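You operate a simulated robot arm through the tools that you are given. There is no shell and no other tool. Be economical: measure what you need, move in short steps, check, and stop when the job is done.

Carry out the task below with a simulated two-armed robot. There is one attempt and no reset: what you move stays moved.

## Task
Take the number five disc and leave it on top of the blue housing. Take the clear cup and leave it on top of the number four disc. Put the green bottle on the middle of the wall shelf. Put the gold knurled nut from the top of the steel table on top of the spacer there. Press the enter key two times. Take the yellow cap and put it on top of the black collar. Take the steel hub and leave it on the mat on the bed. Put the brass sleeve from the draining board on the top of the grey cabinet. Put the 130 mm shaft from the top of the grey cabinet on the mat on the bed and the 170 mm shaft on the draining board. Pick up the red oil can with one hand, pass it to the other hand and put it on the top of the cart. Do these in any order. Set down upright: clear cup, green bottle, yellow cap, red oil can.
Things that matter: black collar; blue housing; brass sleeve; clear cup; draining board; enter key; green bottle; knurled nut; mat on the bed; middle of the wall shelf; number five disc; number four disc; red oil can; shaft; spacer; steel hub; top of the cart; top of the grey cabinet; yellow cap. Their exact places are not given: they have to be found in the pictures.

Only the result counts: the job must be done as asked and must still hold three seconds after the hand-in. Knocking over, shifting, dropping, spilling or breaking anything else fails it. Lids that push on must go on centred and level and be pressed home; caps that screw on are set level and turned clockwise until they are tight.

## Robot
Two 7-joint arms with two-finger parallel grippers on one trunk, on a base that drives. Base frame: it is fixed to the floor where the robot stands at the start and does not move with it; the origin is under the middle of the robot, x ahead of it, y to its left, z up. Readings come in cm, rad, newtons and seconds.
The left shoulder is at the start at [5, 15.8, 110.8], the right one opposite. With the tool pointing down near the work surface each hand reaches from about 22 to 66 cm from the robot's upright axis, wherever it stands, measured 20 degrees to its own side. Places, roughly: black collar (6x6x4 cm) [60, 230, 90]; blue housing (24x20x7 cm) [-60, -280, 80]; brass sleeve (5x5x6 cm) [60, 250, 90]; clear cup [50, -25, 100]; draining board [60, 260, 90]; enter key [-440, 60, 110]; green bottle [-500, -75, 100]; knurled nut [-500, -125, 75]; mat on the bed [-190, 110, 30]; middle of the wall shelf (12x15 cm) [-460, -304, 88]; number five disc [50, 0, 100]; number four disc [50, 25, 100]; red oil can [-150, -25, 75]; shaft [50, 375, 100]; spacer (5x5x3 cm) [-500, -110, 80]; steel hub (6x6x5 cm) [50, 250, 90]; top of the cart [-540, 190, 50]; top of the grey cabinet [70, 390, 90]; yellow cap (4x4x5 cm) [-140, 440, 90]. Payload 3.91 kg a hand.
The TCP of each hand is the grasp point between the finger pads, 3 cm short of the fingertips. In the tool frame z runs along the fingers and y along their closing line. The gripper opens to 11 cm. The fingers are 2 cm wide and 1 cm thick; the gripper's body (4.8 by 11.2 cm) begins 5.5 cm behind the TCP.
Orientation is that of the tool frame in the base frame, as a unit quaternion [w, x, y, z]. With the fingers straight down and closing along the base's y, the tool's x points along the base's -x, its y along +y and its z along -z.

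## Interface
- The arms move only by the tool play_rows. It takes "left_targets", "right_targets" or both (then of equal length, played together; a hand with none holds still); each is a list that holds one entry, the list of rows, each a list of 7 numbers: the shift along the tool's x, y, z in cm, then the turn, a rotation vector about the tool's x, y, z in rad, then the closure in counts, from 0 (fully open) to 255 (shut). In form: [[[x, y, z, wx, wy, wz, grip], ...]]. A call has 1 to 10 rows; each row shifts and turns the commanded pose from where the row before left it, along the tool's axes as they then stand. A row lasts 0.2 s, in which the tool goes at most 5 cm and 0.15 rad; a call with a longer step from one row to the next is refused whole, and so is a gripper value outside its range. A pose out of reach is approached as far as the arm can. The call stops where the force on the tool passes 40 N (or 10 N more than at its start, if that is more) or the arm is blocked; 0.2 s more then pass. Each finger travels about 15.3 cm/s and halts on what it meets, pressing with about 42 N; the grip force reading is that of the motor and also rises with nothing between the fingers. The clock runs only during rows and for 0.2 s after the last one: add rows that do not move to give the fingers time. It gives the time, the measured TCP pose, the force on the tool (base axes), the opening and the grip force at its end, in the units of the frame above (readings bear some noise), with the torque about the TCP (base axes, N m) and any sound that the robot's microphone picked up.
- Cameras (640 x 400 px; columns grow to the right, rows downward): "scene" is now at [12.97, 0.79, 125.91]; the picture's right is [0.11, -0.99, 0.00], its down [-0.45, -0.05, -0.89] and it looks along [0.89, 0.09, -0.45] (base axes); focal length 267 px, centre (320, 200). "left" rides on the left gripper at [7.2, -1.7, -10.3] in its tool frame; the picture's right is [0.23, 0.97, 0.00], its down [-0.76, 0.18, -0.62] and it looks along [-0.61, 0.14, 0.78] (tool axes); focal length 222 px, centre (320, 200). "right" rides on the right gripper at [7.2, 1.7, -10.3] in its tool frame; the picture's right is [-0.23, 0.97, 0.00], its down [-0.76, -0.18, -0.62] and it looks along [-0.61, -0.14, 0.78] (tool axes); focal length 222 px, centre (320, 200).
- snapshot(camera): a new picture of that camera. It takes no simulated time.
- move_column(by): slides the trunk up (or, below 0, down) by that many cm; the arms and the scene camera ride with it, the base frame stays. It gives what a move gives, with no picture.
- steer(legs): drives the robot by 1 to 6 legs, each [ahead, turn to the left] in cm and rad, along the robot's own axes; the way and the turn of a leg run together, so that a leg with both is an arc; at most 150 cm and 3.142 rad a leg. The arms and the cameras ride along, it lands a little off, and it stops where it bumps. It gives what a move gives.
- aim_head(pan, tilt): turns the head with the scene camera to pan (to the left, within 1.396 rad either way) and tilt (down, from -0.506 to 1.204), counted from straight ahead of the robot. It gives what a move gives.
- probe_pixels(camera, pixels): for up to 12 pixels [column, row] of the newest picture of that camera ("zoom" is the newest enlarged one), the place [x, y, z] in the base frame of the surface seen there, good to about 0.2 cm. It takes no simulated time.
- close_up(camera, box): a new picture of the part [left, top, right, bottom] of that camera's present view, enlarged. It takes no simulated time.
- close_job(): hands the job in; it is judged then, once.

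Keep the steps short. Do not move on a guess: measure, check each grasp and each placing, and mend mistakes. In all there are 364 turns and 304 pictures (those below and enlarged ones count). Leave the grippers open and the arms clear of the work at the hand-in unless told otherwise, and finish with a single line.

The tools are called after ">>>" as name(argument=value, ...) on one line, values as JSON. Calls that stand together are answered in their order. play_rows: Moves the arms, as the interface text tells. Its arguments: {"type":"object","properties":{"left_targets":{"type":"array"},"right_targets":{"type":"array"}},"required":[]} The other tools are called the same way: move_column (by) slides the trunk up or down; steer (legs) drives the base; aim_head (pan, tilt) turns the head that bears the scene camera; snapshot (camera) takes a picture; probe_pixels (camera, pixels) gives the place of the surface under pixels of a picture; close_up (camera, box) takes an enlarged picture of a part of a camera's view; close_job () hands the job in.

At the start:

```text
clock: 0.0
left_tcp_pos: [46.39, 27.05, 110.74]
left_tcp_rot: [0.0, 0.0, 1.0, 0.0]
left_wrist_force: [-0.5, 0.0, 1.4]
left_wrist_torque: [0.0, 0.01, -0.02]
left_opening: 11.0
left_gripper_force: 0.0
right_tcp_pos: [31.86, -12.33, 112.79]
right_tcp_rot: [-0.001, 0.0, 1.0, 0.001]
right_wrist_force: [0.3, 0.4, -0.7]
right_wrist_torque: [0.0, 0.0, 0.0]
right_opening: 11.0
right_gripper_force: 0.0
trunk travel left (down, up): [-35.0, 13.2]
robot x, y, heading: [-0.29, 0.15, -0.0]
head pan, tilt: [0.106, 0.471]
```

scene: 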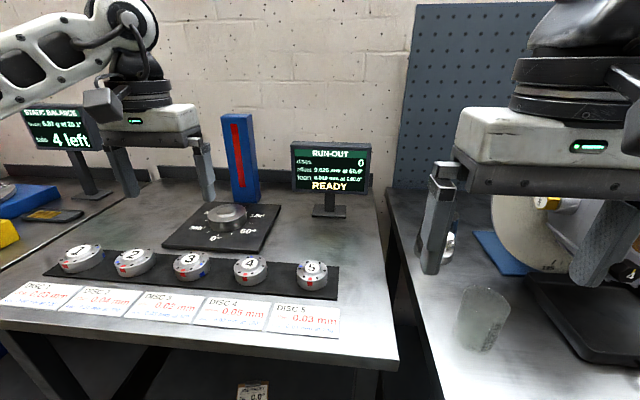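
right: 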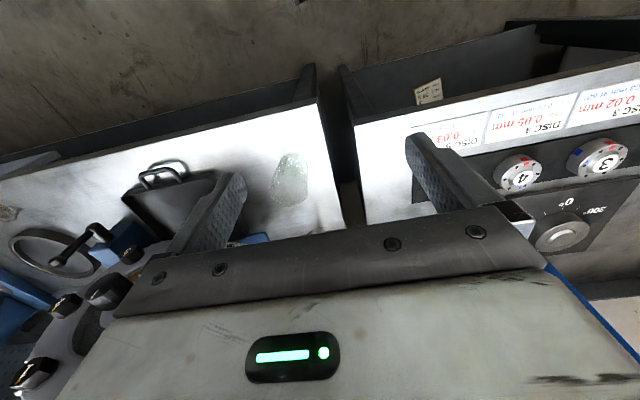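
left: 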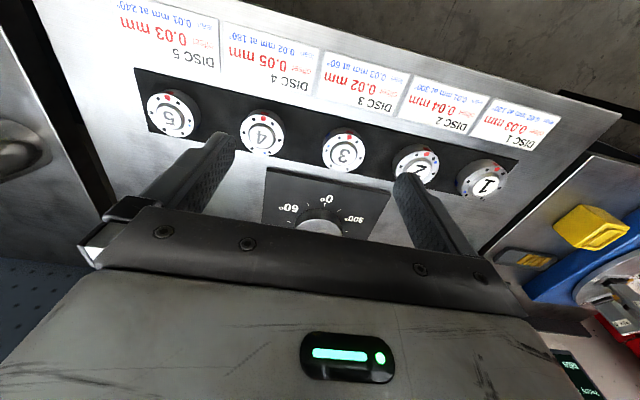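

I see discs 1–5 on the near table and a clear cup at about (483,318) in the scene. I'll measure them.

>>> probe_pixels(camera="scene", pixels=[[249, 264], [312, 268], [250, 280], [312, 283], [485, 290], [480, 340], [465, 315], [500, 318], [330, 300], [440, 330], [370, 300], [325, 335]])

>>> close_up(camera="scene", box=[200, 230, 540, 400])

```text
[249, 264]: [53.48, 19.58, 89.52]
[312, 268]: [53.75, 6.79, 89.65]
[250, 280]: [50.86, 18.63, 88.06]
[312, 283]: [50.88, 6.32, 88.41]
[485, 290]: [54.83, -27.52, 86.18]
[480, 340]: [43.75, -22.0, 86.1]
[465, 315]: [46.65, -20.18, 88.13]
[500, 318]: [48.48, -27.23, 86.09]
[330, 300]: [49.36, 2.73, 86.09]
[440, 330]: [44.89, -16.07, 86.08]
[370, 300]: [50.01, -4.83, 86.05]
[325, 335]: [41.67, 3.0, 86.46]
```

```text
1.88 times, centred on (370, 315) of scene
```

zoom: 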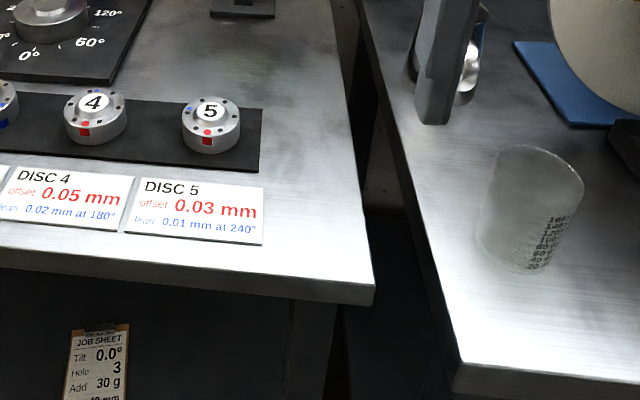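

The cup is transparent. I'll measure its rim and base edge through the enlarged picture and the right camera.

>>> probe_pixels(camera="zoom", pixels=[[538, 272], [500, 262], [478, 230], [484, 242], [583, 185], [580, 200], [565, 255], [540, 146], [497, 155], [582, 178], [548, 230], [530, 200]])

>>> close_up(camera="right", box=[230, 120, 390, 220])

```text
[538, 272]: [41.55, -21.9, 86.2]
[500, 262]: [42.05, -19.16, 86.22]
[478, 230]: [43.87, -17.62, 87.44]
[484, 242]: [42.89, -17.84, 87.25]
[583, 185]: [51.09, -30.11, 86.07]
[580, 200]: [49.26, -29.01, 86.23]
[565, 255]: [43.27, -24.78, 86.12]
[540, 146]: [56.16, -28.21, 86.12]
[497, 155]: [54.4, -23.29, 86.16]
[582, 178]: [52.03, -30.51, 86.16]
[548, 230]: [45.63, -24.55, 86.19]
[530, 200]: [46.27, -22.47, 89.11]
```

```text
4.00 times, centred on (310, 170) of right
```

zoom: 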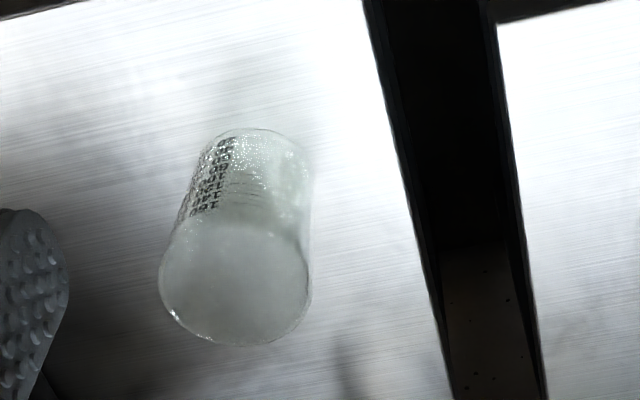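

>>> probe_pixels(camera="zoom", pixels=[[250, 124], [318, 165], [190, 165], [155, 275], [240, 349], [316, 280], [240, 280], [250, 170], [205, 200], [305, 220]])

```text
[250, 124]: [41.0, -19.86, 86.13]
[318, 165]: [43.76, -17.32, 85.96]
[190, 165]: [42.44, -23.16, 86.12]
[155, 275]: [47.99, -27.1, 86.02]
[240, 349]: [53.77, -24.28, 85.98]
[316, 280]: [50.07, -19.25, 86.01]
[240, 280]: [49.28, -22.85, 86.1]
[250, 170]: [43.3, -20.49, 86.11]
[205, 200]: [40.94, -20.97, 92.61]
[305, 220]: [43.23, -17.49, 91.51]
```

Cup centre is about (44.4,-20.8), diameter about 6.7. Now disc 4 and 5 in the left camera picture.

>>> probe_pixels(camera="left", pixels=[[172, 118], [262, 135], [150, 115], [197, 115], [175, 136], [242, 132], [284, 132], [264, 152], [172, 100], [262, 116]])

>>> close_up(camera="left", box=[130, 70, 322, 190])

```text
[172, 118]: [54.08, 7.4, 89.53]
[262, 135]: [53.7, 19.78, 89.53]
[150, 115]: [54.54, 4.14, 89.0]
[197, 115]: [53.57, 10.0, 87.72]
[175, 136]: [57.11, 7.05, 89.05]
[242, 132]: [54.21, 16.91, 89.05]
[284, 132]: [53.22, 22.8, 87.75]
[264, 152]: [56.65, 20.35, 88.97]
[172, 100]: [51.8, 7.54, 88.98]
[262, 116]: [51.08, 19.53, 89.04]
```

```text
3.33 times, centred on (226, 130) of left
```

zoom: 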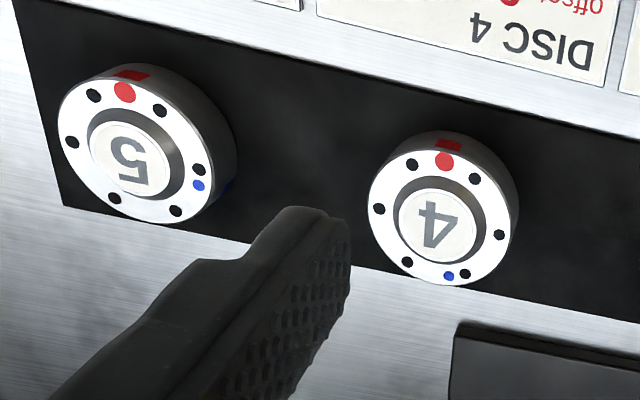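

>>> probe_pixels(camera="zoom", pixels=[[132, 152], [439, 216], [64, 140], [200, 165], [120, 84], [142, 220], [374, 210], [505, 218], [437, 150], [440, 280]])

```text
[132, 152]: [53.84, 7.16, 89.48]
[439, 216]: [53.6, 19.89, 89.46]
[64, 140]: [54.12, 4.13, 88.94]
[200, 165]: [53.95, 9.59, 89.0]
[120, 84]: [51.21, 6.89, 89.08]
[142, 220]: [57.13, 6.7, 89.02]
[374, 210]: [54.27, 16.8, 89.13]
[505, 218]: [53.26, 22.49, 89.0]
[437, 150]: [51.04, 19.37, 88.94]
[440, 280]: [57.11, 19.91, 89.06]
```

Moving the right hand over the cup, fingertips just above the rim.

>>> play_rows(right_targets=[[[-3.13, -2.12, 0, 0, 0, 0, 0], [-3.13, -2.12, 0, 0, 0, 0, 0], [-3.13, -2.12, 0, 0, 0, 0, 0], [-3.13, -2.12, 0, 0, 0, 0, 0], [0, 0, 3.5, 0, 0, 0, 0], [0, 0, 3.5, 0, 0, 0, 0], [0, 0, 3.5, 0, 0, 0, 0], [0, 0, 3, 0, 0, 0, 0]]])

>>> snapshot(camera="right")

>>> snapshot(camera="scene")

```text
clock: 1.8
left_tcp_pos: [46.28, 26.96, 110.63]
left_tcp_rot: [0.0, -0.001, 1.0, 0.0]
left_wrist_force: [0.4, -0.6, -0.2]
left_wrist_torque: [-0.02, -0.03, -0.03]
left_opening: 10.99
left_gripper_force: 0.0
right_tcp_pos: [44.14, -20.99, 99.23]
right_tcp_rot: [-0.001, -0.001, 1.0, -0.001]
right_wrist_force: [0.1, -0.2, 0.5]
right_wrist_torque: [-0.01, 0.02, 0.0]
right_opening: 11.01
right_gripper_force: 0.0
trunk travel left (down, up): [-35.0, 13.2]
robot x, y, heading: [-0.1, 0.13, 0.0]
head pan, tilt: [0.106, 0.471]
```

```text
297 pictures are left
```

right: 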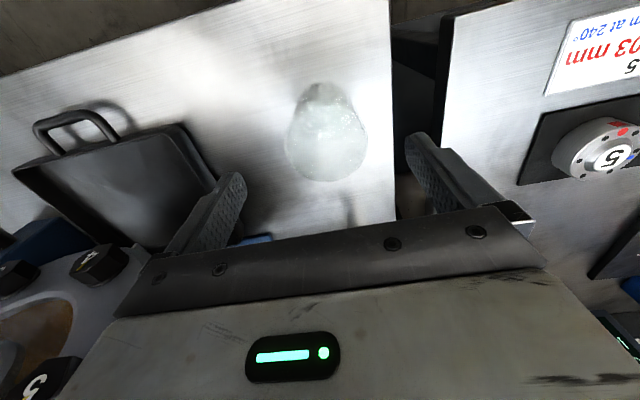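

```text
296 pictures are left
```

scene: 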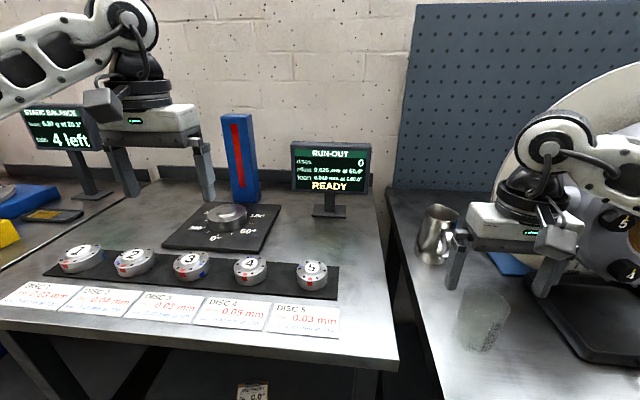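

The cup is about 0.5 cm towards +x/+y of the gripper centre; correcting and descending, then closing.

>>> play_rows(right_targets=[[[-0.5, 0.4, 3, 0, 0, 0, 0], [0, 0, 3, 0, 0, 0, 0], [0, 0, 2.3, 0, 0, 0, 0], [0, 0, 0, 0, 0, 0, 90], [0, 0, 0, 0, 0, 0, 130], [0, 0, 0, 0, 0, 0, 170], [0, 0, 0, 0, 0, 0, 170]]])

>>> snapshot(camera="scene")

```text
clock: 3.4
left_tcp_pos: [46.42, 26.88, 110.68]
left_tcp_rot: [0.0, 0.0, 1.0, 0.001]
left_wrist_force: [-0.3, 0.3, 0.2]
left_wrist_torque: [0.0, -0.02, -0.02]
left_opening: 11.03
left_gripper_force: 0.1
right_tcp_pos: [44.73, -20.55, 90.94]
right_tcp_rot: [0.001, 0.0, 1.0, 0.0]
right_wrist_force: [-0.5, -0.1, -1.1]
right_wrist_torque: [-0.02, 0.02, -0.01]
right_opening: 6.06
right_gripper_force: 42.3
trunk travel left (down, up): [-35.0, 13.2]
robot x, y, heading: [-0.09, -0.29, 0.001]
head pan, tilt: [0.106, 0.471]
```

```text
295 pictures are left
```

scene: 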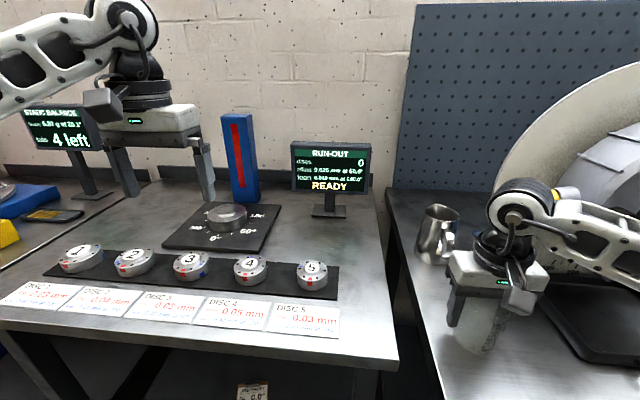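

Cup gripped. Lift it, and draw the left hand back for clearance.

>>> play_rows(right_targets=[[[0, 0, -1, 0, 0, 0, 170], [0, 0, -3, 0, 0, 0, 170], [0, 0, -4, 0, 0, 0, 170], [0, 0, -4, 0, 0, 0, 170], [0, 0, 0, 0, 0, 0, 170]]], left_targets=[[[4, 0, 0, 0, 0, 0, 0], [4, 0, 0, 0, 0, 0, 0], [4, 0, 0, 0, 0, 0, 0], [4, 0, 0, 0, 0, 0, 0], [0, 0, 0, 0, 0, 0, 0]]])

>>> steer(legs=[[0, 0.35]])

>>> snapshot(camera="scene")

>>> snapshot(camera="right")

```text
clock: 4.6
left_tcp_pos: [30.38, 26.89, 110.7]
left_tcp_rot: [0.0, 0.0, 1.0, 0.0]
left_wrist_force: [-0.6, -0.8, 0.8]
left_wrist_torque: [-0.02, 0.02, 0.01]
left_opening: 10.99
left_gripper_force: 0.1
right_tcp_pos: [44.73, -20.48, 103.06]
right_tcp_rot: [0.0, 0.0, 1.0, 0.0]
right_wrist_force: [-0.6, 0.5, -0.6]
right_wrist_torque: [-0.01, 0.01, 0.0]
right_opening: 6.04
right_gripper_force: 41.5
trunk travel left (down, up): [-35.0, 13.2]
robot x, y, heading: [-0.23, -0.27, -0.0]
head pan, tilt: [0.106, 0.471]
```

```text
clock: 6.1
left_tcp_pos: [19.53, 35.56, 110.77]
left_tcp_rot: [0.001, -0.171, 0.985, -0.001]
left_wrist_force: [0.2, 0.1, -0.8]
left_wrist_torque: [-0.03, 0.0, -0.03]
left_opening: 11.01
left_gripper_force: 0.0
right_tcp_pos: [49.04, -4.1, 103.0]
right_tcp_rot: [0.001, -0.171, 0.985, 0.0]
right_wrist_force: [-0.7, 0.3, -0.2]
right_wrist_torque: [-0.01, -0.01, 0.04]
right_opening: 6.07
right_gripper_force: 42.2
trunk travel left (down, up): [-35.0, 13.2]
robot x, y, heading: [0.12, -0.06, 0.342]
head pan, tilt: [0.106, 0.471]
```

```text
294 pictures are left
```

scene: 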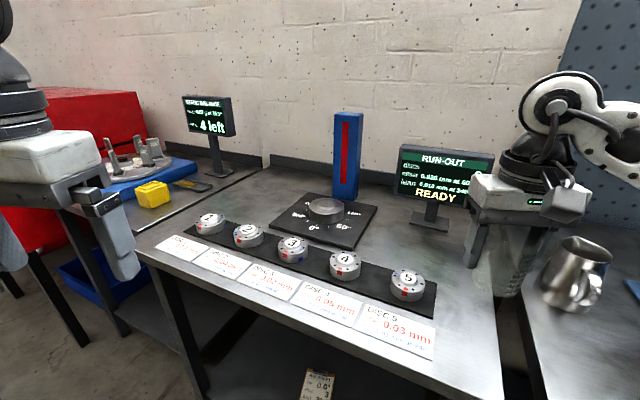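

```text
293 pictures are left
```

right: 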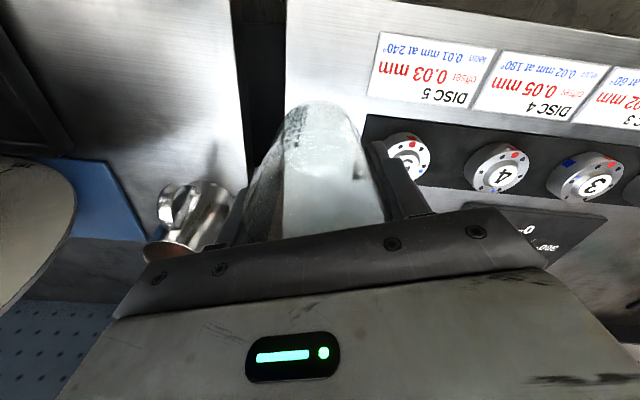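

I want to know where the cup sits relative to the gripper centre; enlarging.

>>> close_up(camera="right", box=[230, 80, 422, 200])

>>> probe_pixels(camera="right", pixels=[[320, 103], [300, 110], [345, 110], [322, 130], [322, 160], [322, 190], [350, 150], [280, 150], [300, 125], [265, 190]])

>>> close_up(camera="scene", box=[440, 190, 600, 310])

```text
3.33 times, centred on (326, 140) of right
```

zoom: 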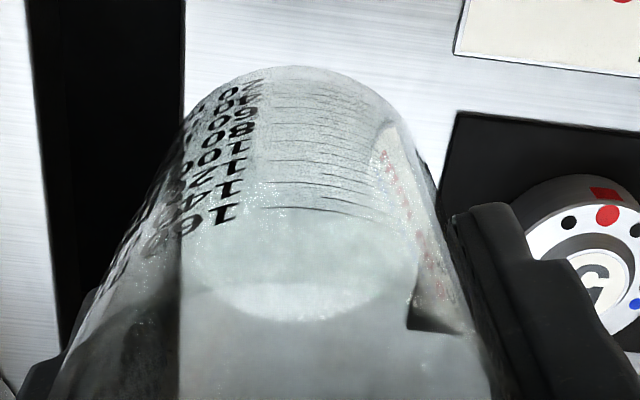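

```text
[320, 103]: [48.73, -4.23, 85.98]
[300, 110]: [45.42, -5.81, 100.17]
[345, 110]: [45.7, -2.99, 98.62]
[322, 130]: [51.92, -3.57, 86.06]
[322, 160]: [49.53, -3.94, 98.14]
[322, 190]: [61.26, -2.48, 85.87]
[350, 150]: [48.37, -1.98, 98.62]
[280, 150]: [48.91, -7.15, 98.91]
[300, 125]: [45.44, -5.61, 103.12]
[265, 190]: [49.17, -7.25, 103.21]
```

```text
3.33 times, centred on (520, 250) of scene
```

zoom: 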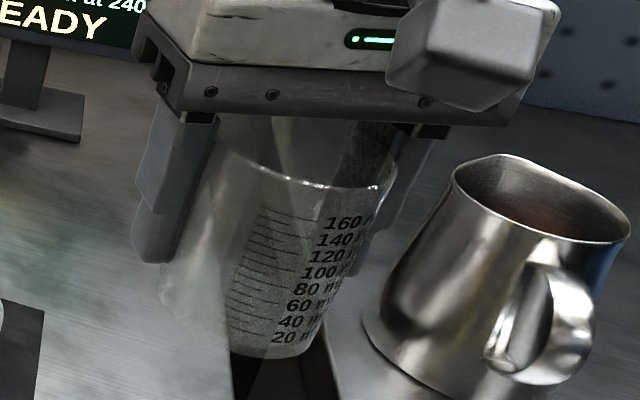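

Cup centre is about 0.7 cm nearer the robot than the grip centre, base at z≈98.1. Moving it over disc 4.

>>> play_rows(right_targets=[[[-2.22, 3.46, 0, 0, 0, 0, 170], [-2.22, 3.46, 0, 0, 0, 0, 170], [-2.22, 3.46, 0, 0, 0, 0, 170], [-2.22, 3.46, 0, 0, 0, 0, 170], [-2.22, 3.46, 0, 0, 0, 0, 170], [-2.24, 3.46, 0, 0, 0, 0, 170], [0, 0, 2, 0, 0, 0, 170], [0, 0, 2, 0, 0, 0, 170], [0, 0, 2, 0, 0, 0, 170]]])

>>> close_up(camera="scene", box=[240, 140, 480, 290])

>>> snapshot(camera="right")

```text
clock: 8.1
left_tcp_pos: [19.48, 35.64, 110.85]
left_tcp_rot: [0.0, -0.171, 0.985, 0.0]
left_wrist_force: [-1.1, -0.5, 0.5]
left_wrist_torque: [0.02, -0.01, -0.04]
left_opening: 11.01
left_gripper_force: 0.0
right_tcp_pos: [54.53, 19.93, 97.04]
right_tcp_rot: [0.0, -0.17, 0.985, 0.001]
right_wrist_force: [-0.7, 0.5, 0.4]
right_wrist_torque: [-0.02, -0.03, -0.02]
right_opening: 6.05
right_gripper_force: 41.7
trunk travel left (down, up): [-35.0, 13.2]
robot x, y, heading: [-0.12, -0.0, 0.344]
head pan, tilt: [0.106, 0.471]
```

```text
2.67 times, centred on (360, 215) of scene
```

zoom: 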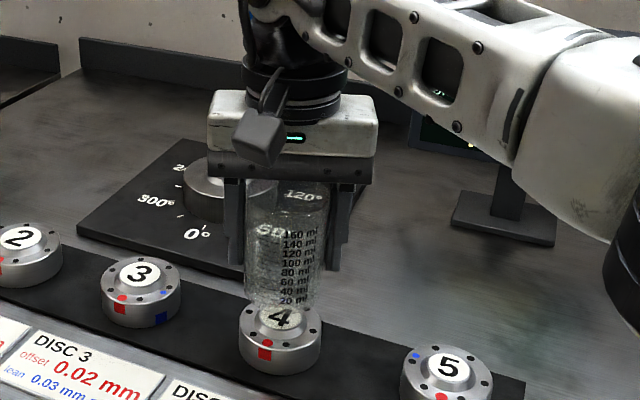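

```text
289 pictures are left
```

right: 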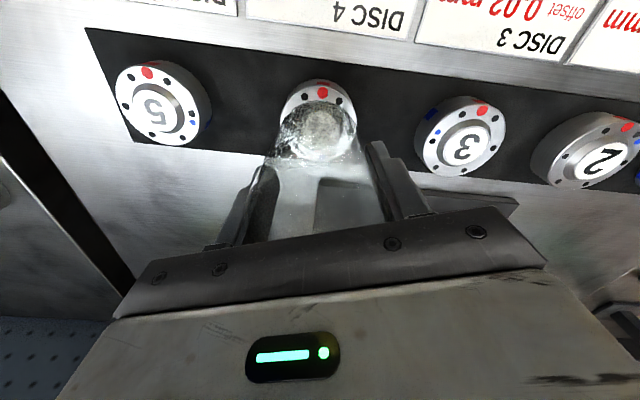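

Cup looks centred above disc 4 in both views. Lowering gently.

>>> play_rows(right_targets=[[[0, 0, 1, 0, 0, 0, 170], [0, 0, 0.9, 0, 0, 0, 170], [0, 0, 0.3, 0, 0, 0, 170], [0, 0, 0, 0, 0, 0, 170]]])

>>> close_up(camera="scene", box=[300, 180, 400, 290])

```text
clock: 9.1
left_tcp_pos: [19.42, 35.56, 110.72]
left_tcp_rot: [0.0, -0.171, 0.985, -0.001]
left_wrist_force: [-0.6, -1.4, 0.0]
left_wrist_torque: [0.0, 0.02, 0.03]
left_opening: 11.01
left_gripper_force: 0.0
right_tcp_pos: [54.64, 19.83, 94.86]
right_tcp_rot: [-0.001, -0.171, 0.985, 0.0]
right_wrist_force: [0.4, -0.1, 0.0]
right_wrist_torque: [0.01, 0.01, -0.03]
right_opening: 6.07
right_gripper_force: 42.1
trunk travel left (down, up): [-35.0, 13.2]
robot x, y, heading: [-0.19, -0.21, 0.343]
head pan, tilt: [0.106, 0.471]
```

```text
3.64 times, centred on (350, 235) of scene
```

zoom: 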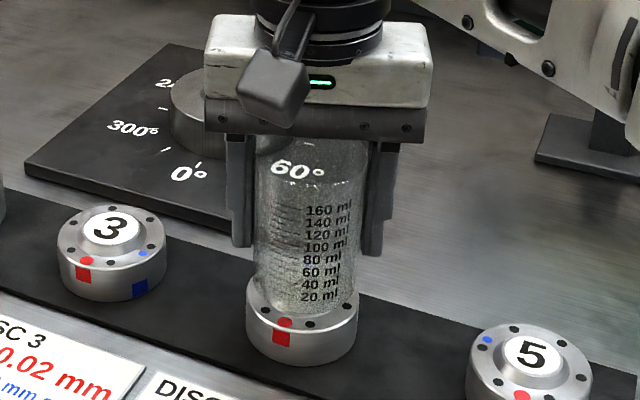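

Centred. A few more tiny steps until contact shows.

>>> play_rows(right_targets=[[[0, 0, 0.2, 0, 0, 0, 170], [0, 0, 0.15, 0, 0, 0, 170], [0, 0, 0.1, 0, 0, 0, 170], [0, 0, 0, 0, 0, 0, 170]]])

```text
clock: 10.1
left_tcp_pos: [19.56, 35.59, 110.77]
left_tcp_rot: [0.0, -0.171, 0.985, 0.0]
left_wrist_force: [-0.3, 0.5, -0.4]
left_wrist_torque: [-0.03, 0.02, -0.02]
left_opening: 11.01
left_gripper_force: 0.2
right_tcp_pos: [54.53, 19.88, 94.39]
right_tcp_rot: [0.0, -0.171, 0.985, 0.0]
right_wrist_force: [-0.4, 0.5, -0.1]
right_wrist_torque: [-0.02, 0.08, 0.01]
right_opening: 6.08
right_gripper_force: 42.0
trunk travel left (down, up): [-35.0, 13.2]
robot x, y, heading: [0.47, -0.01, 0.347]
head pan, tilt: [0.106, 0.471]
```

>>> play_rows(right_targets=[[[0, 0, 0.1, 0, 0, 0, 170], [0, 0, 0.1, 0, 0, 0, 170], [0, 0, 0, 0, 0, 0, 170]]])

```text
clock: 10.9
left_tcp_pos: [19.44, 35.55, 110.82]
left_tcp_rot: [0.001, -0.171, 0.985, -0.001]
left_wrist_force: [-0.8, -0.4, -0.7]
left_wrist_torque: [0.0, 0.02, -0.01]
left_opening: 10.98
left_gripper_force: 0.0
right_tcp_pos: [54.56, 19.93, 94.42]
right_tcp_rot: [0.002, -0.171, 0.985, 0.0]
right_wrist_force: [2.1, 0.3, 13.9]
right_wrist_torque: [-0.1, 0.0, -0.02]
right_opening: 6.07
right_gripper_force: 42.1
trunk travel left (down, up): [-35.0, 13.2]
robot x, y, heading: [0.23, -0.08, 0.344]
head pan, tilt: [0.106, 0.471]
```

Contact (13.9 N). Open slowly and rise straight up.

>>> play_rows(right_targets=[[[0, 0, -0.1, 0, 0, 0, 130], [0, 0, 0, 0, 0, 0, 100], [0, 0, 0, 0, 0, 0, 60], [0, 0, 0, 0, 0, 0, 30], [0, 0, -2, 0, 0, 0, 30], [0, 0, -3, 0, 0, 0, 30], [0, 0, -4, 0, 0, 0, 30], [0, 0, -4, 0, 0, 0, 30]]])

>>> close_up(camera="scene", box=[280, 150, 440, 310])

>>> snapshot(camera="right")

```text
clock: 12.7
left_tcp_pos: [19.63, 35.51, 110.75]
left_tcp_rot: [0.0, -0.171, 0.985, 0.0]
left_wrist_force: [-0.3, 0.5, -0.1]
left_wrist_torque: [-0.02, -0.02, 0.02]
left_opening: 10.98
left_gripper_force: 0.1
right_tcp_pos: [53.95, 19.06, 107.02]
right_tcp_rot: [0.0, -0.17, 0.985, 0.001]
right_wrist_force: [0.2, -0.5, -0.4]
right_wrist_torque: [0.04, -0.01, 0.03]
right_opening: 9.7
right_gripper_force: 0.0
right hand out of reach, approached as far as the arm can: row 8
trunk travel left (down, up): [-35.0, 13.2]
robot x, y, heading: [0.15, 0.09, 0.344]
head pan, tilt: [0.106, 0.471]
```

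```text
2.50 times, centred on (360, 230) of scene
```

zoom: 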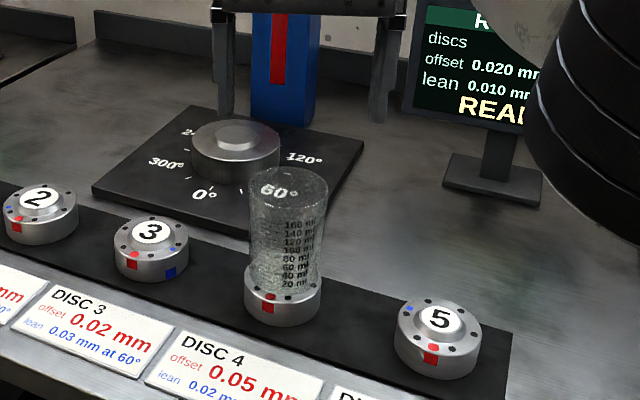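

```text
286 pictures are left
```

right: 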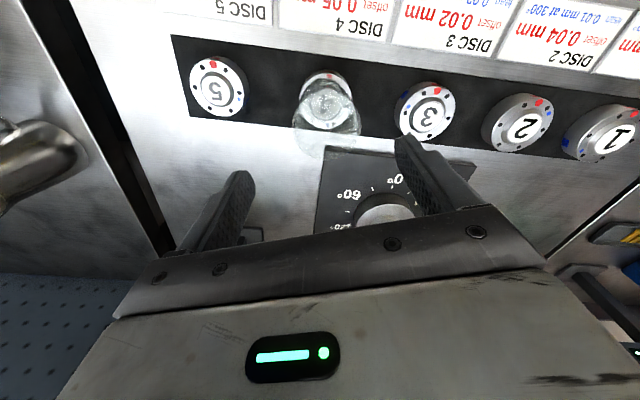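

Cup stands on disc 4. Now the right hand goes over disc 5.

>>> play_rows(right_targets=[[[1, -2.9, 0, 0, 0, 0, 0], [1, -2.9, 0, 0, 0, 0, 0], [1, -2.9, 0, 0, 0, 0, 0], [0.96, -2.8, 0, 0, 0, 0, 0], [0, 0, 3, 0, 0, 0, 0], [0, 0, 3, 0, 0, 0, 0], [0, 0, 3, 0, 0, 0, 0]]])

>>> snapshot(camera="right")

```text
clock: 14.3
left_tcp_pos: [19.67, 35.51, 110.76]
left_tcp_rot: [0.001, -0.171, 0.985, 0.001]
left_wrist_force: [0.3, -0.5, -0.4]
left_wrist_torque: [0.02, -0.05, -0.03]
left_opening: 11.03
left_gripper_force: 0.1
right_tcp_pos: [54.1, 6.73, 97.94]
right_tcp_rot: [0.0, -0.171, 0.985, 0.001]
right_wrist_force: [-0.7, -0.2, 0.3]
right_wrist_torque: [0.0, -0.01, 0.03]
right_opening: 11.0
right_gripper_force: 0.1
trunk travel left (down, up): [-35.0, 13.2]
robot x, y, heading: [-0.1, -0.18, 0.345]
head pan, tilt: [0.106, 0.471]
```

```text
285 pictures are left
```

right: 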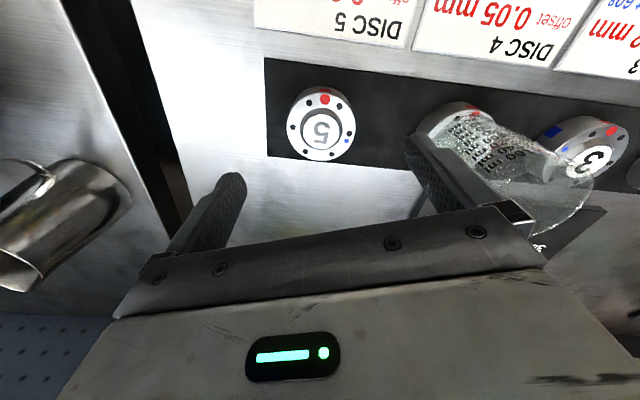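

Disc 5 is aligned (face at (320,124)). Descend and close.

>>> play_rows(right_targets=[[[0.3, 0, 3, 0, 0, 0, 0], [0, 0, 3, 0, 0, 0, 0], [0, 0, 2, 0, 0, 0, 0], [0, 0, 0, 0, 0, 0, 100], [0, 0, 0, 0, 0, 0, 150], [0, 0, 0, 0, 0, 0, 180], [0, 0, 0, 0, 0, 0, 180]]])

>>> play_rows(right_targets=[[[0, 0, -2, 0, 0, 0, 180], [0, 0, -3, 0, 0, 0, 180], [0, 0, -4, 0, 0, 0, 180], [3, 0, -3, 0, 0, 0, 180]]])

>>> snapshot(camera="right")

>>> snapshot(camera="scene")

```text
clock: 15.9
left_tcp_pos: [19.43, 35.75, 110.72]
left_tcp_rot: [0.0, -0.171, 0.985, 0.0]
left_wrist_force: [0.2, -0.1, -0.3]
left_wrist_torque: [0.03, 0.01, 0.04]
left_opening: 11.0
left_gripper_force: 0.0
right_tcp_pos: [53.73, 6.96, 90.08]
right_tcp_rot: [0.0, -0.171, 0.985, 0.0]
right_wrist_force: [0.7, 2.1, 0.1]
right_wrist_torque: [0.1, -0.05, 0.01]
right_opening: 6.12
right_gripper_force: 42.3
trunk travel left (down, up): [-35.0, 13.2]
robot x, y, heading: [0.18, 0.02, 0.347]
head pan, tilt: [0.106, 0.471]
```

```text
clock: 16.9
left_tcp_pos: [19.48, 35.59, 110.56]
left_tcp_rot: [0.0, -0.171, 0.985, 0.0]
left_wrist_force: [-0.2, 0.1, 0.6]
left_wrist_torque: [0.0, -0.01, -0.02]
left_opening: 11.02
left_gripper_force: 0.0
right_tcp_pos: [50.87, 5.69, 101.95]
right_tcp_rot: [0.0, -0.171, 0.985, 0.0]
right_wrist_force: [-0.6, -0.3, -1.8]
right_wrist_torque: [0.01, 0.02, 0.01]
right_opening: 6.13
right_gripper_force: 42.3
trunk travel left (down, up): [-35.0, 13.2]
robot x, y, heading: [0.08, 0.26, 0.344]
head pan, tilt: [0.106, 0.471]
```

```text
284 pictures are left
```

right: 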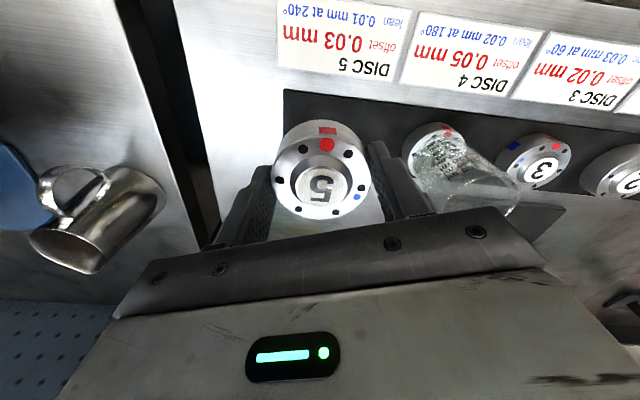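

```text
283 pictures are left
```

scene: 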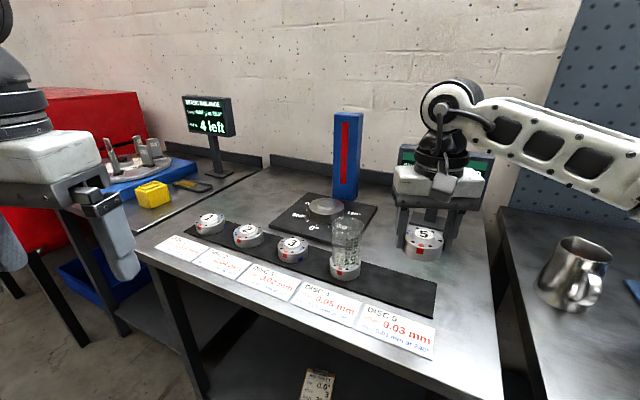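

Disc 5 held. Retract the hand to a compact pose, then look round.

>>> play_rows(right_targets=[[[4, 0, -1.5, 0, 0, 0, 180], [4, -1, -1.5, 0, 0, 0, 180], [4, -1, -1.5, 0, 0, 0, 180], [4, -1, 0, 0, 0, 0, 180], [4, 0, 0, 0, 0, 0, 180]]])

>>> steer(legs=[[-35, 0], [0, -1.57]])

>>> aim_head(pan=0, tilt=0.4)

>>> snapshot(camera="scene")

```text
clock: 18.1
left_tcp_pos: [19.51, 35.67, 110.89]
left_tcp_rot: [0.0, -0.171, 0.985, 0.0]
left_wrist_force: [0.5, -0.1, 0.4]
left_wrist_torque: [0.01, 0.0, 0.03]
left_opening: 10.97
left_gripper_force: 0.1
right_tcp_pos: [33.12, -3.89, 106.46]
right_tcp_rot: [0.0, -0.171, 0.985, 0.0]
right_wrist_force: [-0.3, 0.6, -2.0]
right_wrist_torque: [-0.01, 0.02, 0.02]
right_opening: 6.1
right_gripper_force: 41.7
trunk travel left (down, up): [-35.0, 13.2]
robot x, y, heading: [0.51, 0.08, 0.34]
head pan, tilt: [0.106, 0.471]
```

```text
clock: 24.1
left_tcp_pos: [3.01, -31.03, 110.83]
left_tcp_rot: [0.0, 0.575, 0.818, 0.001]
left_wrist_force: [-1.1, -0.5, -0.2]
left_wrist_torque: [-0.01, 0.02, 0.01]
left_opening: 11.0
left_gripper_force: 0.0
right_tcp_pos: [-36.26, -44.79, 106.48]
right_tcp_rot: [0.0, 0.574, 0.819, 0.001]
right_wrist_force: [0.4, -0.2, -2.6]
right_wrist_torque: [0.02, -0.01, 0.0]
right_opening: 6.13
right_gripper_force: 41.7
trunk travel left (down, up): [-35.0, 13.2]
robot x, y, heading: [-32.51, -11.87, -1.222]
head pan, tilt: [0.106, 0.471]
```

```text
clock: 24.8
left_tcp_pos: [3.01, -31.12, 110.68]
left_tcp_rot: [0.0, 0.574, 0.819, 0.0]
left_wrist_force: [-0.4, -0.1, -0.4]
left_wrist_torque: [0.0, -0.01, -0.01]
left_opening: 11.01
left_gripper_force: 0.0
right_tcp_pos: [-36.44, -44.85, 106.32]
right_tcp_rot: [0.0, 0.574, 0.819, -0.001]
right_wrist_force: [-0.6, -0.4, -1.9]
right_wrist_torque: [0.03, 0.0, -0.01]
right_opening: 6.14
right_gripper_force: 42.2
trunk travel left (down, up): [-35.0, 13.2]
robot x, y, heading: [-32.65, -11.75, -1.224]
head pan, tilt: [0.0, 0.4]
```

```text
282 pictures are left
```

scene: 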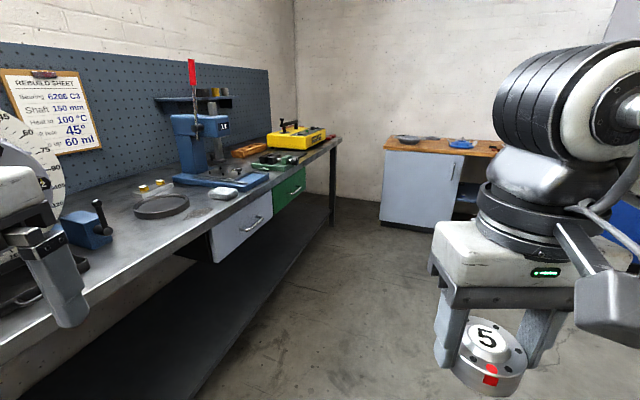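

Bench ahead with a blue thing at (461,143). Measure that and look further right.

>>> probe_pixels(camera="scene", pixels=[[461, 143], [405, 139], [430, 151], [500, 156], [385, 150], [450, 226], [335, 145], [300, 190], [390, 250], [385, 222]])

>>> aim_head(pan=-0.9, tilt=0.4)

>>> snapshot(camera="scene")

```text
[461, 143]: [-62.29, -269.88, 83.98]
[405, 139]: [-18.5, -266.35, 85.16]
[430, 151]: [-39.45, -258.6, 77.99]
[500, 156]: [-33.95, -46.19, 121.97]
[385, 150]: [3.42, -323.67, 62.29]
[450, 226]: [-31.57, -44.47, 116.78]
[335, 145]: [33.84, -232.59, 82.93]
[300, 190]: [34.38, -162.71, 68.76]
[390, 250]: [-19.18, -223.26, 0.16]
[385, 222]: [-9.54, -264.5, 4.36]
```

```text
clock: 26.0
left_tcp_pos: [2.9, -31.11, 110.7]
left_tcp_rot: [0.0, 0.574, 0.819, 0.0]
left_wrist_force: [1.0, 0.0, -0.8]
left_wrist_torque: [0.0, -0.02, 0.03]
left_opening: 11.0
left_gripper_force: 0.0
right_tcp_pos: [-36.44, -44.84, 106.38]
right_tcp_rot: [0.001, 0.575, 0.818, 0.0]
right_wrist_force: [-0.8, 0.8, -1.9]
right_wrist_torque: [0.01, -0.01, 0.01]
right_opening: 6.14
right_gripper_force: 42.0
trunk travel left (down, up): [-35.0, 13.2]
robot x, y, heading: [-32.58, -11.68, -1.224]
head pan, tilt: [-0.901, 0.4]
```

```text
281 pictures are left
```

scene: 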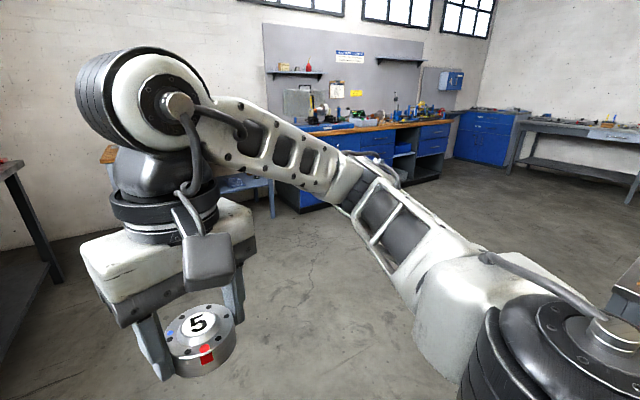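

Floor is clear towards the bench. Driving there in two legs.

>>> steer(legs=[[0, -0.42], [100, 0], [88, 0], [0, 0.075]])

>>> aim_head(pan=-0.1, tilt=0.6)

>>> snapshot(camera="scene")

```text
clock: 37.2
left_tcp_pos: [-19.68, -229.52, 110.68]
left_tcp_rot: [0.0, 0.707, 0.707, 0.0]
left_wrist_force: [0.0, -0.3, -0.5]
left_wrist_torque: [0.0, 0.02, -0.02]
left_opening: 11.0
left_gripper_force: 0.1
right_tcp_pos: [-61.35, -229.12, 106.38]
right_tcp_rot: [0.0, 0.707, 0.708, 0.0]
right_wrist_force: [-0.2, 0.4, -2.1]
right_wrist_torque: [0.03, 0.02, -0.02]
right_opening: 6.12
right_gripper_force: 42.4
trunk travel left (down, up): [-35.0, 13.2]
robot x, y, heading: [-46.88, -199.17, -1.565]
head pan, tilt: [-0.901, 0.4]
```

```text
clock: 38.3
left_tcp_pos: [-19.71, -229.37, 110.85]
left_tcp_rot: [0.001, 0.708, 0.707, 0.0]
left_wrist_force: [-0.1, 1.0, -0.1]
left_wrist_torque: [-0.05, 0.0, 0.01]
left_opening: 10.99
left_gripper_force: 0.2
right_tcp_pos: [-61.4, -229.05, 106.52]
right_tcp_rot: [-0.001, 0.706, 0.708, 0.0]
right_wrist_force: [-0.7, 0.0, -2.7]
right_wrist_torque: [0.02, 0.02, 0.03]
right_opening: 6.11
right_gripper_force: 41.6
trunk travel left (down, up): [-35.0, 13.2]
robot x, y, heading: [-46.79, -199.24, -1.569]
head pan, tilt: [-0.099, 0.6]
```

```text
280 pictures are left
```

scene: 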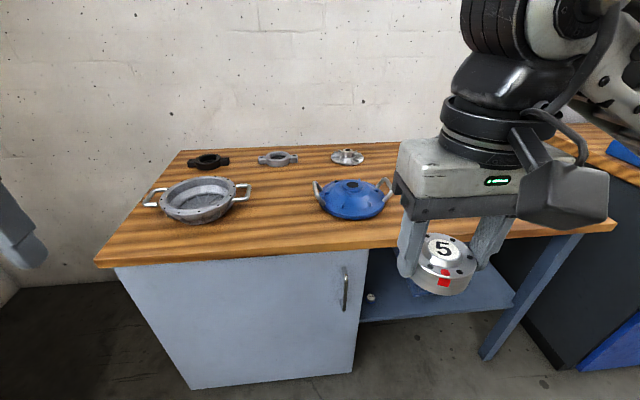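

>>> close_up(camera="scene", box=[290, 160, 420, 240])

>>> probe_pixels(camera="scene", pixels=[[350, 184], [325, 200], [385, 195], [352, 217], [345, 198], [340, 249], [230, 256], [315, 186], [388, 184], [352, 208], [580, 225]])

```text
4.92 times, centred on (355, 200) of scene
```

zoom: 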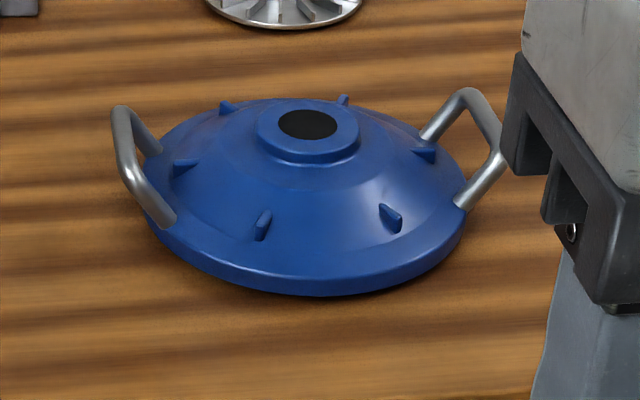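

```text
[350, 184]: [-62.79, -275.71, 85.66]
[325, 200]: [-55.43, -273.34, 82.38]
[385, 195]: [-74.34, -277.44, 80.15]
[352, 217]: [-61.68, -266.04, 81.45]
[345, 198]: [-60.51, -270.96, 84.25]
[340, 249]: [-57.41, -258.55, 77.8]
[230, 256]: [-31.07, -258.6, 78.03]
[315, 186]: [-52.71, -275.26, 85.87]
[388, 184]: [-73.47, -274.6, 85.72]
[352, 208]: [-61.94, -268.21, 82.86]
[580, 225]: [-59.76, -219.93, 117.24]
```

The housing has a flat boss on top with a hole. Measure the boss.

>>> probe_pixels(camera="zoom", pixels=[[262, 125], [355, 130], [305, 148], [312, 103], [270, 140], [345, 143], [285, 103], [338, 108], [308, 122]])

```text
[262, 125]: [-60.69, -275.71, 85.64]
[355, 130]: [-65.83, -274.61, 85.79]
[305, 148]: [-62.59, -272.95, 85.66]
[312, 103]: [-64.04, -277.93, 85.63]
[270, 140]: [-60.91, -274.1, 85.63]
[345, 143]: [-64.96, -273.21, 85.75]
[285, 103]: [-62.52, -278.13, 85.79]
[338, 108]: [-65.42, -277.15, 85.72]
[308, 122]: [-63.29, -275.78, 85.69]
```

Boss centre ≈(-63.3,-275.5), top z 85.7. Drive 22 cm ahead.

>>> steer(legs=[[23, 0]])

```text
clock: 40.0
left_tcp_pos: [-19.72, -252.46, 110.82]
left_tcp_rot: [0.0, 0.707, 0.707, 0.0]
left_wrist_force: [0.2, 0.9, 0.1]
left_wrist_torque: [0.02, 0.02, -0.03]
left_opening: 11.0
left_gripper_force: 0.0
right_tcp_pos: [-61.5, -252.14, 106.36]
right_tcp_rot: [0.0, 0.707, 0.707, 0.0]
right_wrist_force: [0.4, -0.3, -2.0]
right_wrist_torque: [0.01, -0.01, 0.01]
right_opening: 6.1
right_gripper_force: 41.8
trunk travel left (down, up): [-35.0, 13.2]
robot x, y, heading: [-46.57, -222.01, -1.572]
head pan, tilt: [-0.099, 0.6]
```

>>> play_rows(right_targets=[[[-4.67, -0.36, 0, 0, 0, 0, 180], [-4.67, -0.36, 0, 0, 0, 0, 180], [-4.67, -0.36, 0, 0, 0, 0, 180], [-4.67, -0.36, 0, 0, 0, 0, 180], [-4.67, -0.36, 0, 0, 0, 0, 180], [0, 0, 4, 0, 0, 0, 180], [0, 0, 4, 0, 0, 0, 180], [0, 0, 4, 0, 0, 0, 180], [0, 0, 2, 0, 0, 0, 180]]])

>>> close_up(camera="scene", box=[300, 160, 480, 290])

>>> snapshot(camera="right")

```text
clock: 42.0
left_tcp_pos: [-19.79, -252.53, 110.73]
left_tcp_rot: [0.0, 0.707, 0.707, -0.001]
left_wrist_force: [0.4, 0.3, -0.3]
left_wrist_torque: [0.01, -0.02, 0.0]
left_opening: 10.98
left_gripper_force: 0.1
right_tcp_pos: [-63.24, -275.42, 92.36]
right_tcp_rot: [0.0, 0.707, 0.707, 0.0]
right_wrist_force: [0.6, 0.3, -1.9]
right_wrist_torque: [0.02, -0.01, 0.01]
right_opening: 6.14
right_gripper_force: 42.5
trunk travel left (down, up): [-35.0, 13.2]
robot x, y, heading: [-46.58, -222.26, -1.572]
head pan, tilt: [-0.099, 0.6]
```

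```text
3.08 times, centred on (390, 225) of scene
```

zoom: 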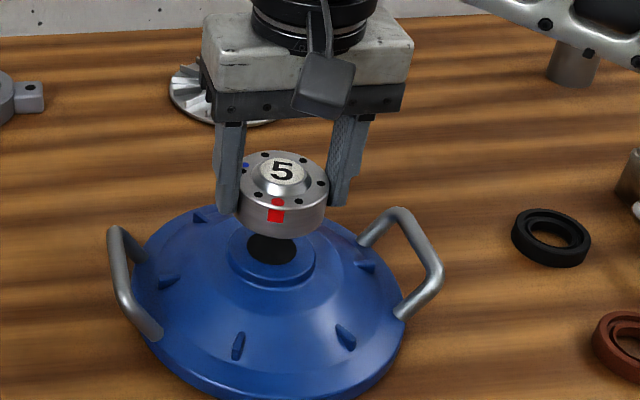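

```text
277 pictures are left
```

right: 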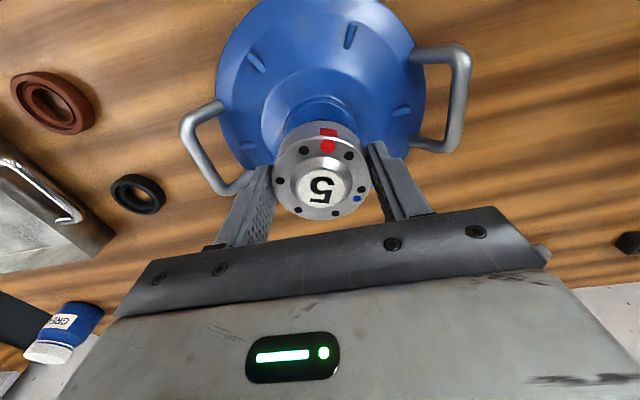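

Well placed. Lower gently.

>>> play_rows(right_targets=[[[0, 0, 1.2, 0, 0, 0, 180], [0, 0, 1, 0, 0, 0, 180], [0, 0, 0.2, 0, 0, 0, 180], [0, 0, 0.1, 0, 0, 0, 180], [0, 0, 0, 0, 0, 0, 180]]])

```text
clock: 43.2
left_tcp_pos: [-19.7, -252.57, 110.91]
left_tcp_rot: [0.0, 0.707, 0.707, 0.0]
left_wrist_force: [0.4, 0.0, -0.4]
left_wrist_torque: [-0.01, 0.0, -0.02]
left_opening: 11.0
left_gripper_force: 0.0
right_tcp_pos: [-63.15, -275.34, 89.92]
right_tcp_rot: [0.0, 0.707, 0.707, 0.0]
right_wrist_force: [0.2, -0.1, -2.2]
right_wrist_torque: [0.04, 0.05, 0.02]
right_opening: 6.12
right_gripper_force: 41.8
trunk travel left (down, up): [-35.0, 13.2]
robot x, y, heading: [-46.72, -222.51, -1.569]
head pan, tilt: [-0.099, 0.6]
```

>>> play_rows(right_targets=[[[0, 0, 0.2, 0, 0, 0, 180], [0, 0, 0.15, 0, 0, 0, 180], [0, 0, 0.1, 0, 0, 0, 180], [0, 0, 0, 0, 0, 0, 180]]])

```text
clock: 44.2
left_tcp_pos: [-19.83, -252.42, 110.76]
left_tcp_rot: [0.0, 0.707, 0.708, -0.001]
left_wrist_force: [-0.1, -0.2, 0.7]
left_wrist_torque: [0.0, -0.02, -0.01]
left_opening: 10.99
left_gripper_force: 0.1
right_tcp_pos: [-63.2, -275.31, 89.45]
right_tcp_rot: [0.0, 0.707, 0.707, 0.0]
right_wrist_force: [-1.3, -0.6, -2.0]
right_wrist_torque: [0.01, 0.0, 0.01]
right_opening: 6.11
right_gripper_force: 41.6
trunk travel left (down, up): [-35.0, 13.2]
robot x, y, heading: [-46.95, -222.35, -1.567]
head pan, tilt: [-0.099, 0.6]
```

>>> play_rows(right_targets=[[[0, 0, 0.15, 0, 0, 0, 180], [0, 0, 0.1, 0, 0, 0, 180], [0, 0, 0, 0, 0, 0, 180]]])

>>> close_up(camera="scene", box=[330, 180, 430, 260])

```text
clock: 45.0
left_tcp_pos: [-19.77, -252.48, 110.8]
left_tcp_rot: [0.0, 0.708, 0.707, 0.0]
left_wrist_force: [-0.1, -0.5, -0.5]
left_wrist_torque: [-0.02, 0.0, -0.01]
left_opening: 11.02
left_gripper_force: 0.0
right_tcp_pos: [-63.38, -275.38, 89.11]
right_tcp_rot: [0.0, 0.707, 0.707, 0.001]
right_wrist_force: [-0.2, 0.0, -3.0]
right_wrist_torque: [0.02, 0.0, 0.0]
right_opening: 6.1
right_gripper_force: 41.6
trunk travel left (down, up): [-35.0, 13.2]
robot x, y, heading: [-46.7, -221.84, -1.569]
head pan, tilt: [-0.099, 0.6]
```

```text
5.00 times, centred on (380, 220) of scene
```

zoom: 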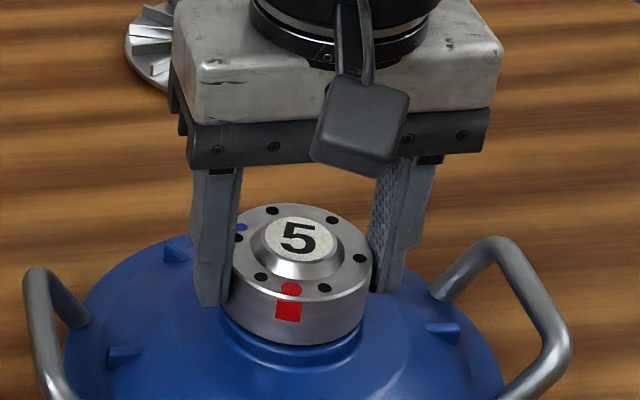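

>>> play_rows(right_targets=[[[0, 0, 0.1, 0, 0, 0, 180], [0, 0, 0.1, 0, 0, 0, 180], [0, 0, 0, 0, 0, 0, 180]]])

```text
clock: 45.8
left_tcp_pos: [-19.73, -252.43, 110.82]
left_tcp_rot: [0.0, 0.707, 0.707, 0.0]
left_wrist_force: [0.1, 0.9, 0.3]
left_wrist_torque: [0.0, 0.01, 0.04]
left_opening: 11.02
left_gripper_force: 0.1
right_tcp_pos: [-63.28, -275.35, 89.2]
right_tcp_rot: [0.001, 0.707, 0.707, -0.001]
right_wrist_force: [-0.7, 0.0, 6.8]
right_wrist_torque: [0.12, 0.23, 0.02]
right_opening: 6.14
right_gripper_force: 42.4
trunk travel left (down, up): [-35.0, 13.2]
robot x, y, heading: [-46.82, -222.27, -1.565]
head pan, tilt: [-0.099, 0.6]
```

Contact (net about 9 N). Release and rise.

>>> play_rows(right_targets=[[[0, 0, -0.05, 0, 0, 0, 140], [0, 0, 0, 0, 0, 0, 100], [0, 0, 0, 0, 0, 0, 60], [0, 0, 0, 0, 0, 0, 50], [0, 0, -2, 0, 0, 0, 50], [0, 0, -4, 0, 0, 0, 50], [0, 0, -4, 0, 0, 0, 50], [0, 0, -4, 0, 0, 0, 0], [4.5, 0, -2, 0, 0, 0, 0], [4.5, 0, -2, 0, 0, 0, 0]]])

>>> close_up(camera="scene", box=[300, 180, 460, 280])

```text
clock: 48.0
left_tcp_pos: [-19.7, -252.38, 110.82]
left_tcp_rot: [0.0, 0.707, 0.707, 0.0]
left_wrist_force: [0.1, -0.5, 0.8]
left_wrist_torque: [-0.01, 0.0, -0.03]
left_opening: 11.03
left_gripper_force: 0.0
right_tcp_pos: [-63.04, -266.32, 107.0]
right_tcp_rot: [0.0, 0.707, 0.707, -0.001]
right_wrist_force: [0.1, 0.0, -0.6]
right_wrist_torque: [-0.04, 0.0, 0.02]
right_opening: 11.0
right_gripper_force: 0.1
trunk travel left (down, up): [-35.0, 13.2]
robot x, y, heading: [-46.8, -221.93, -1.57]
head pan, tilt: [-0.099, 0.6]
```

```text
4.00 times, centred on (380, 230) of scene
```

zoom: 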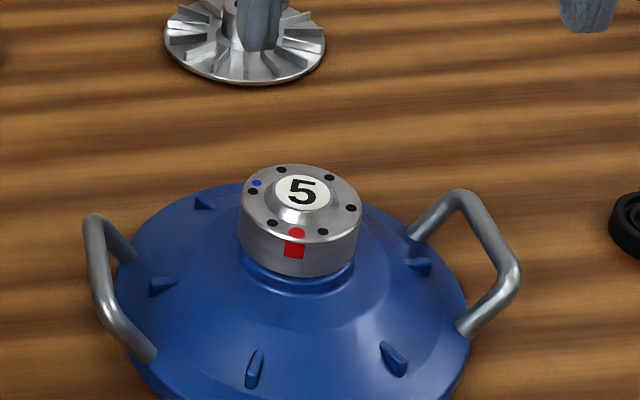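

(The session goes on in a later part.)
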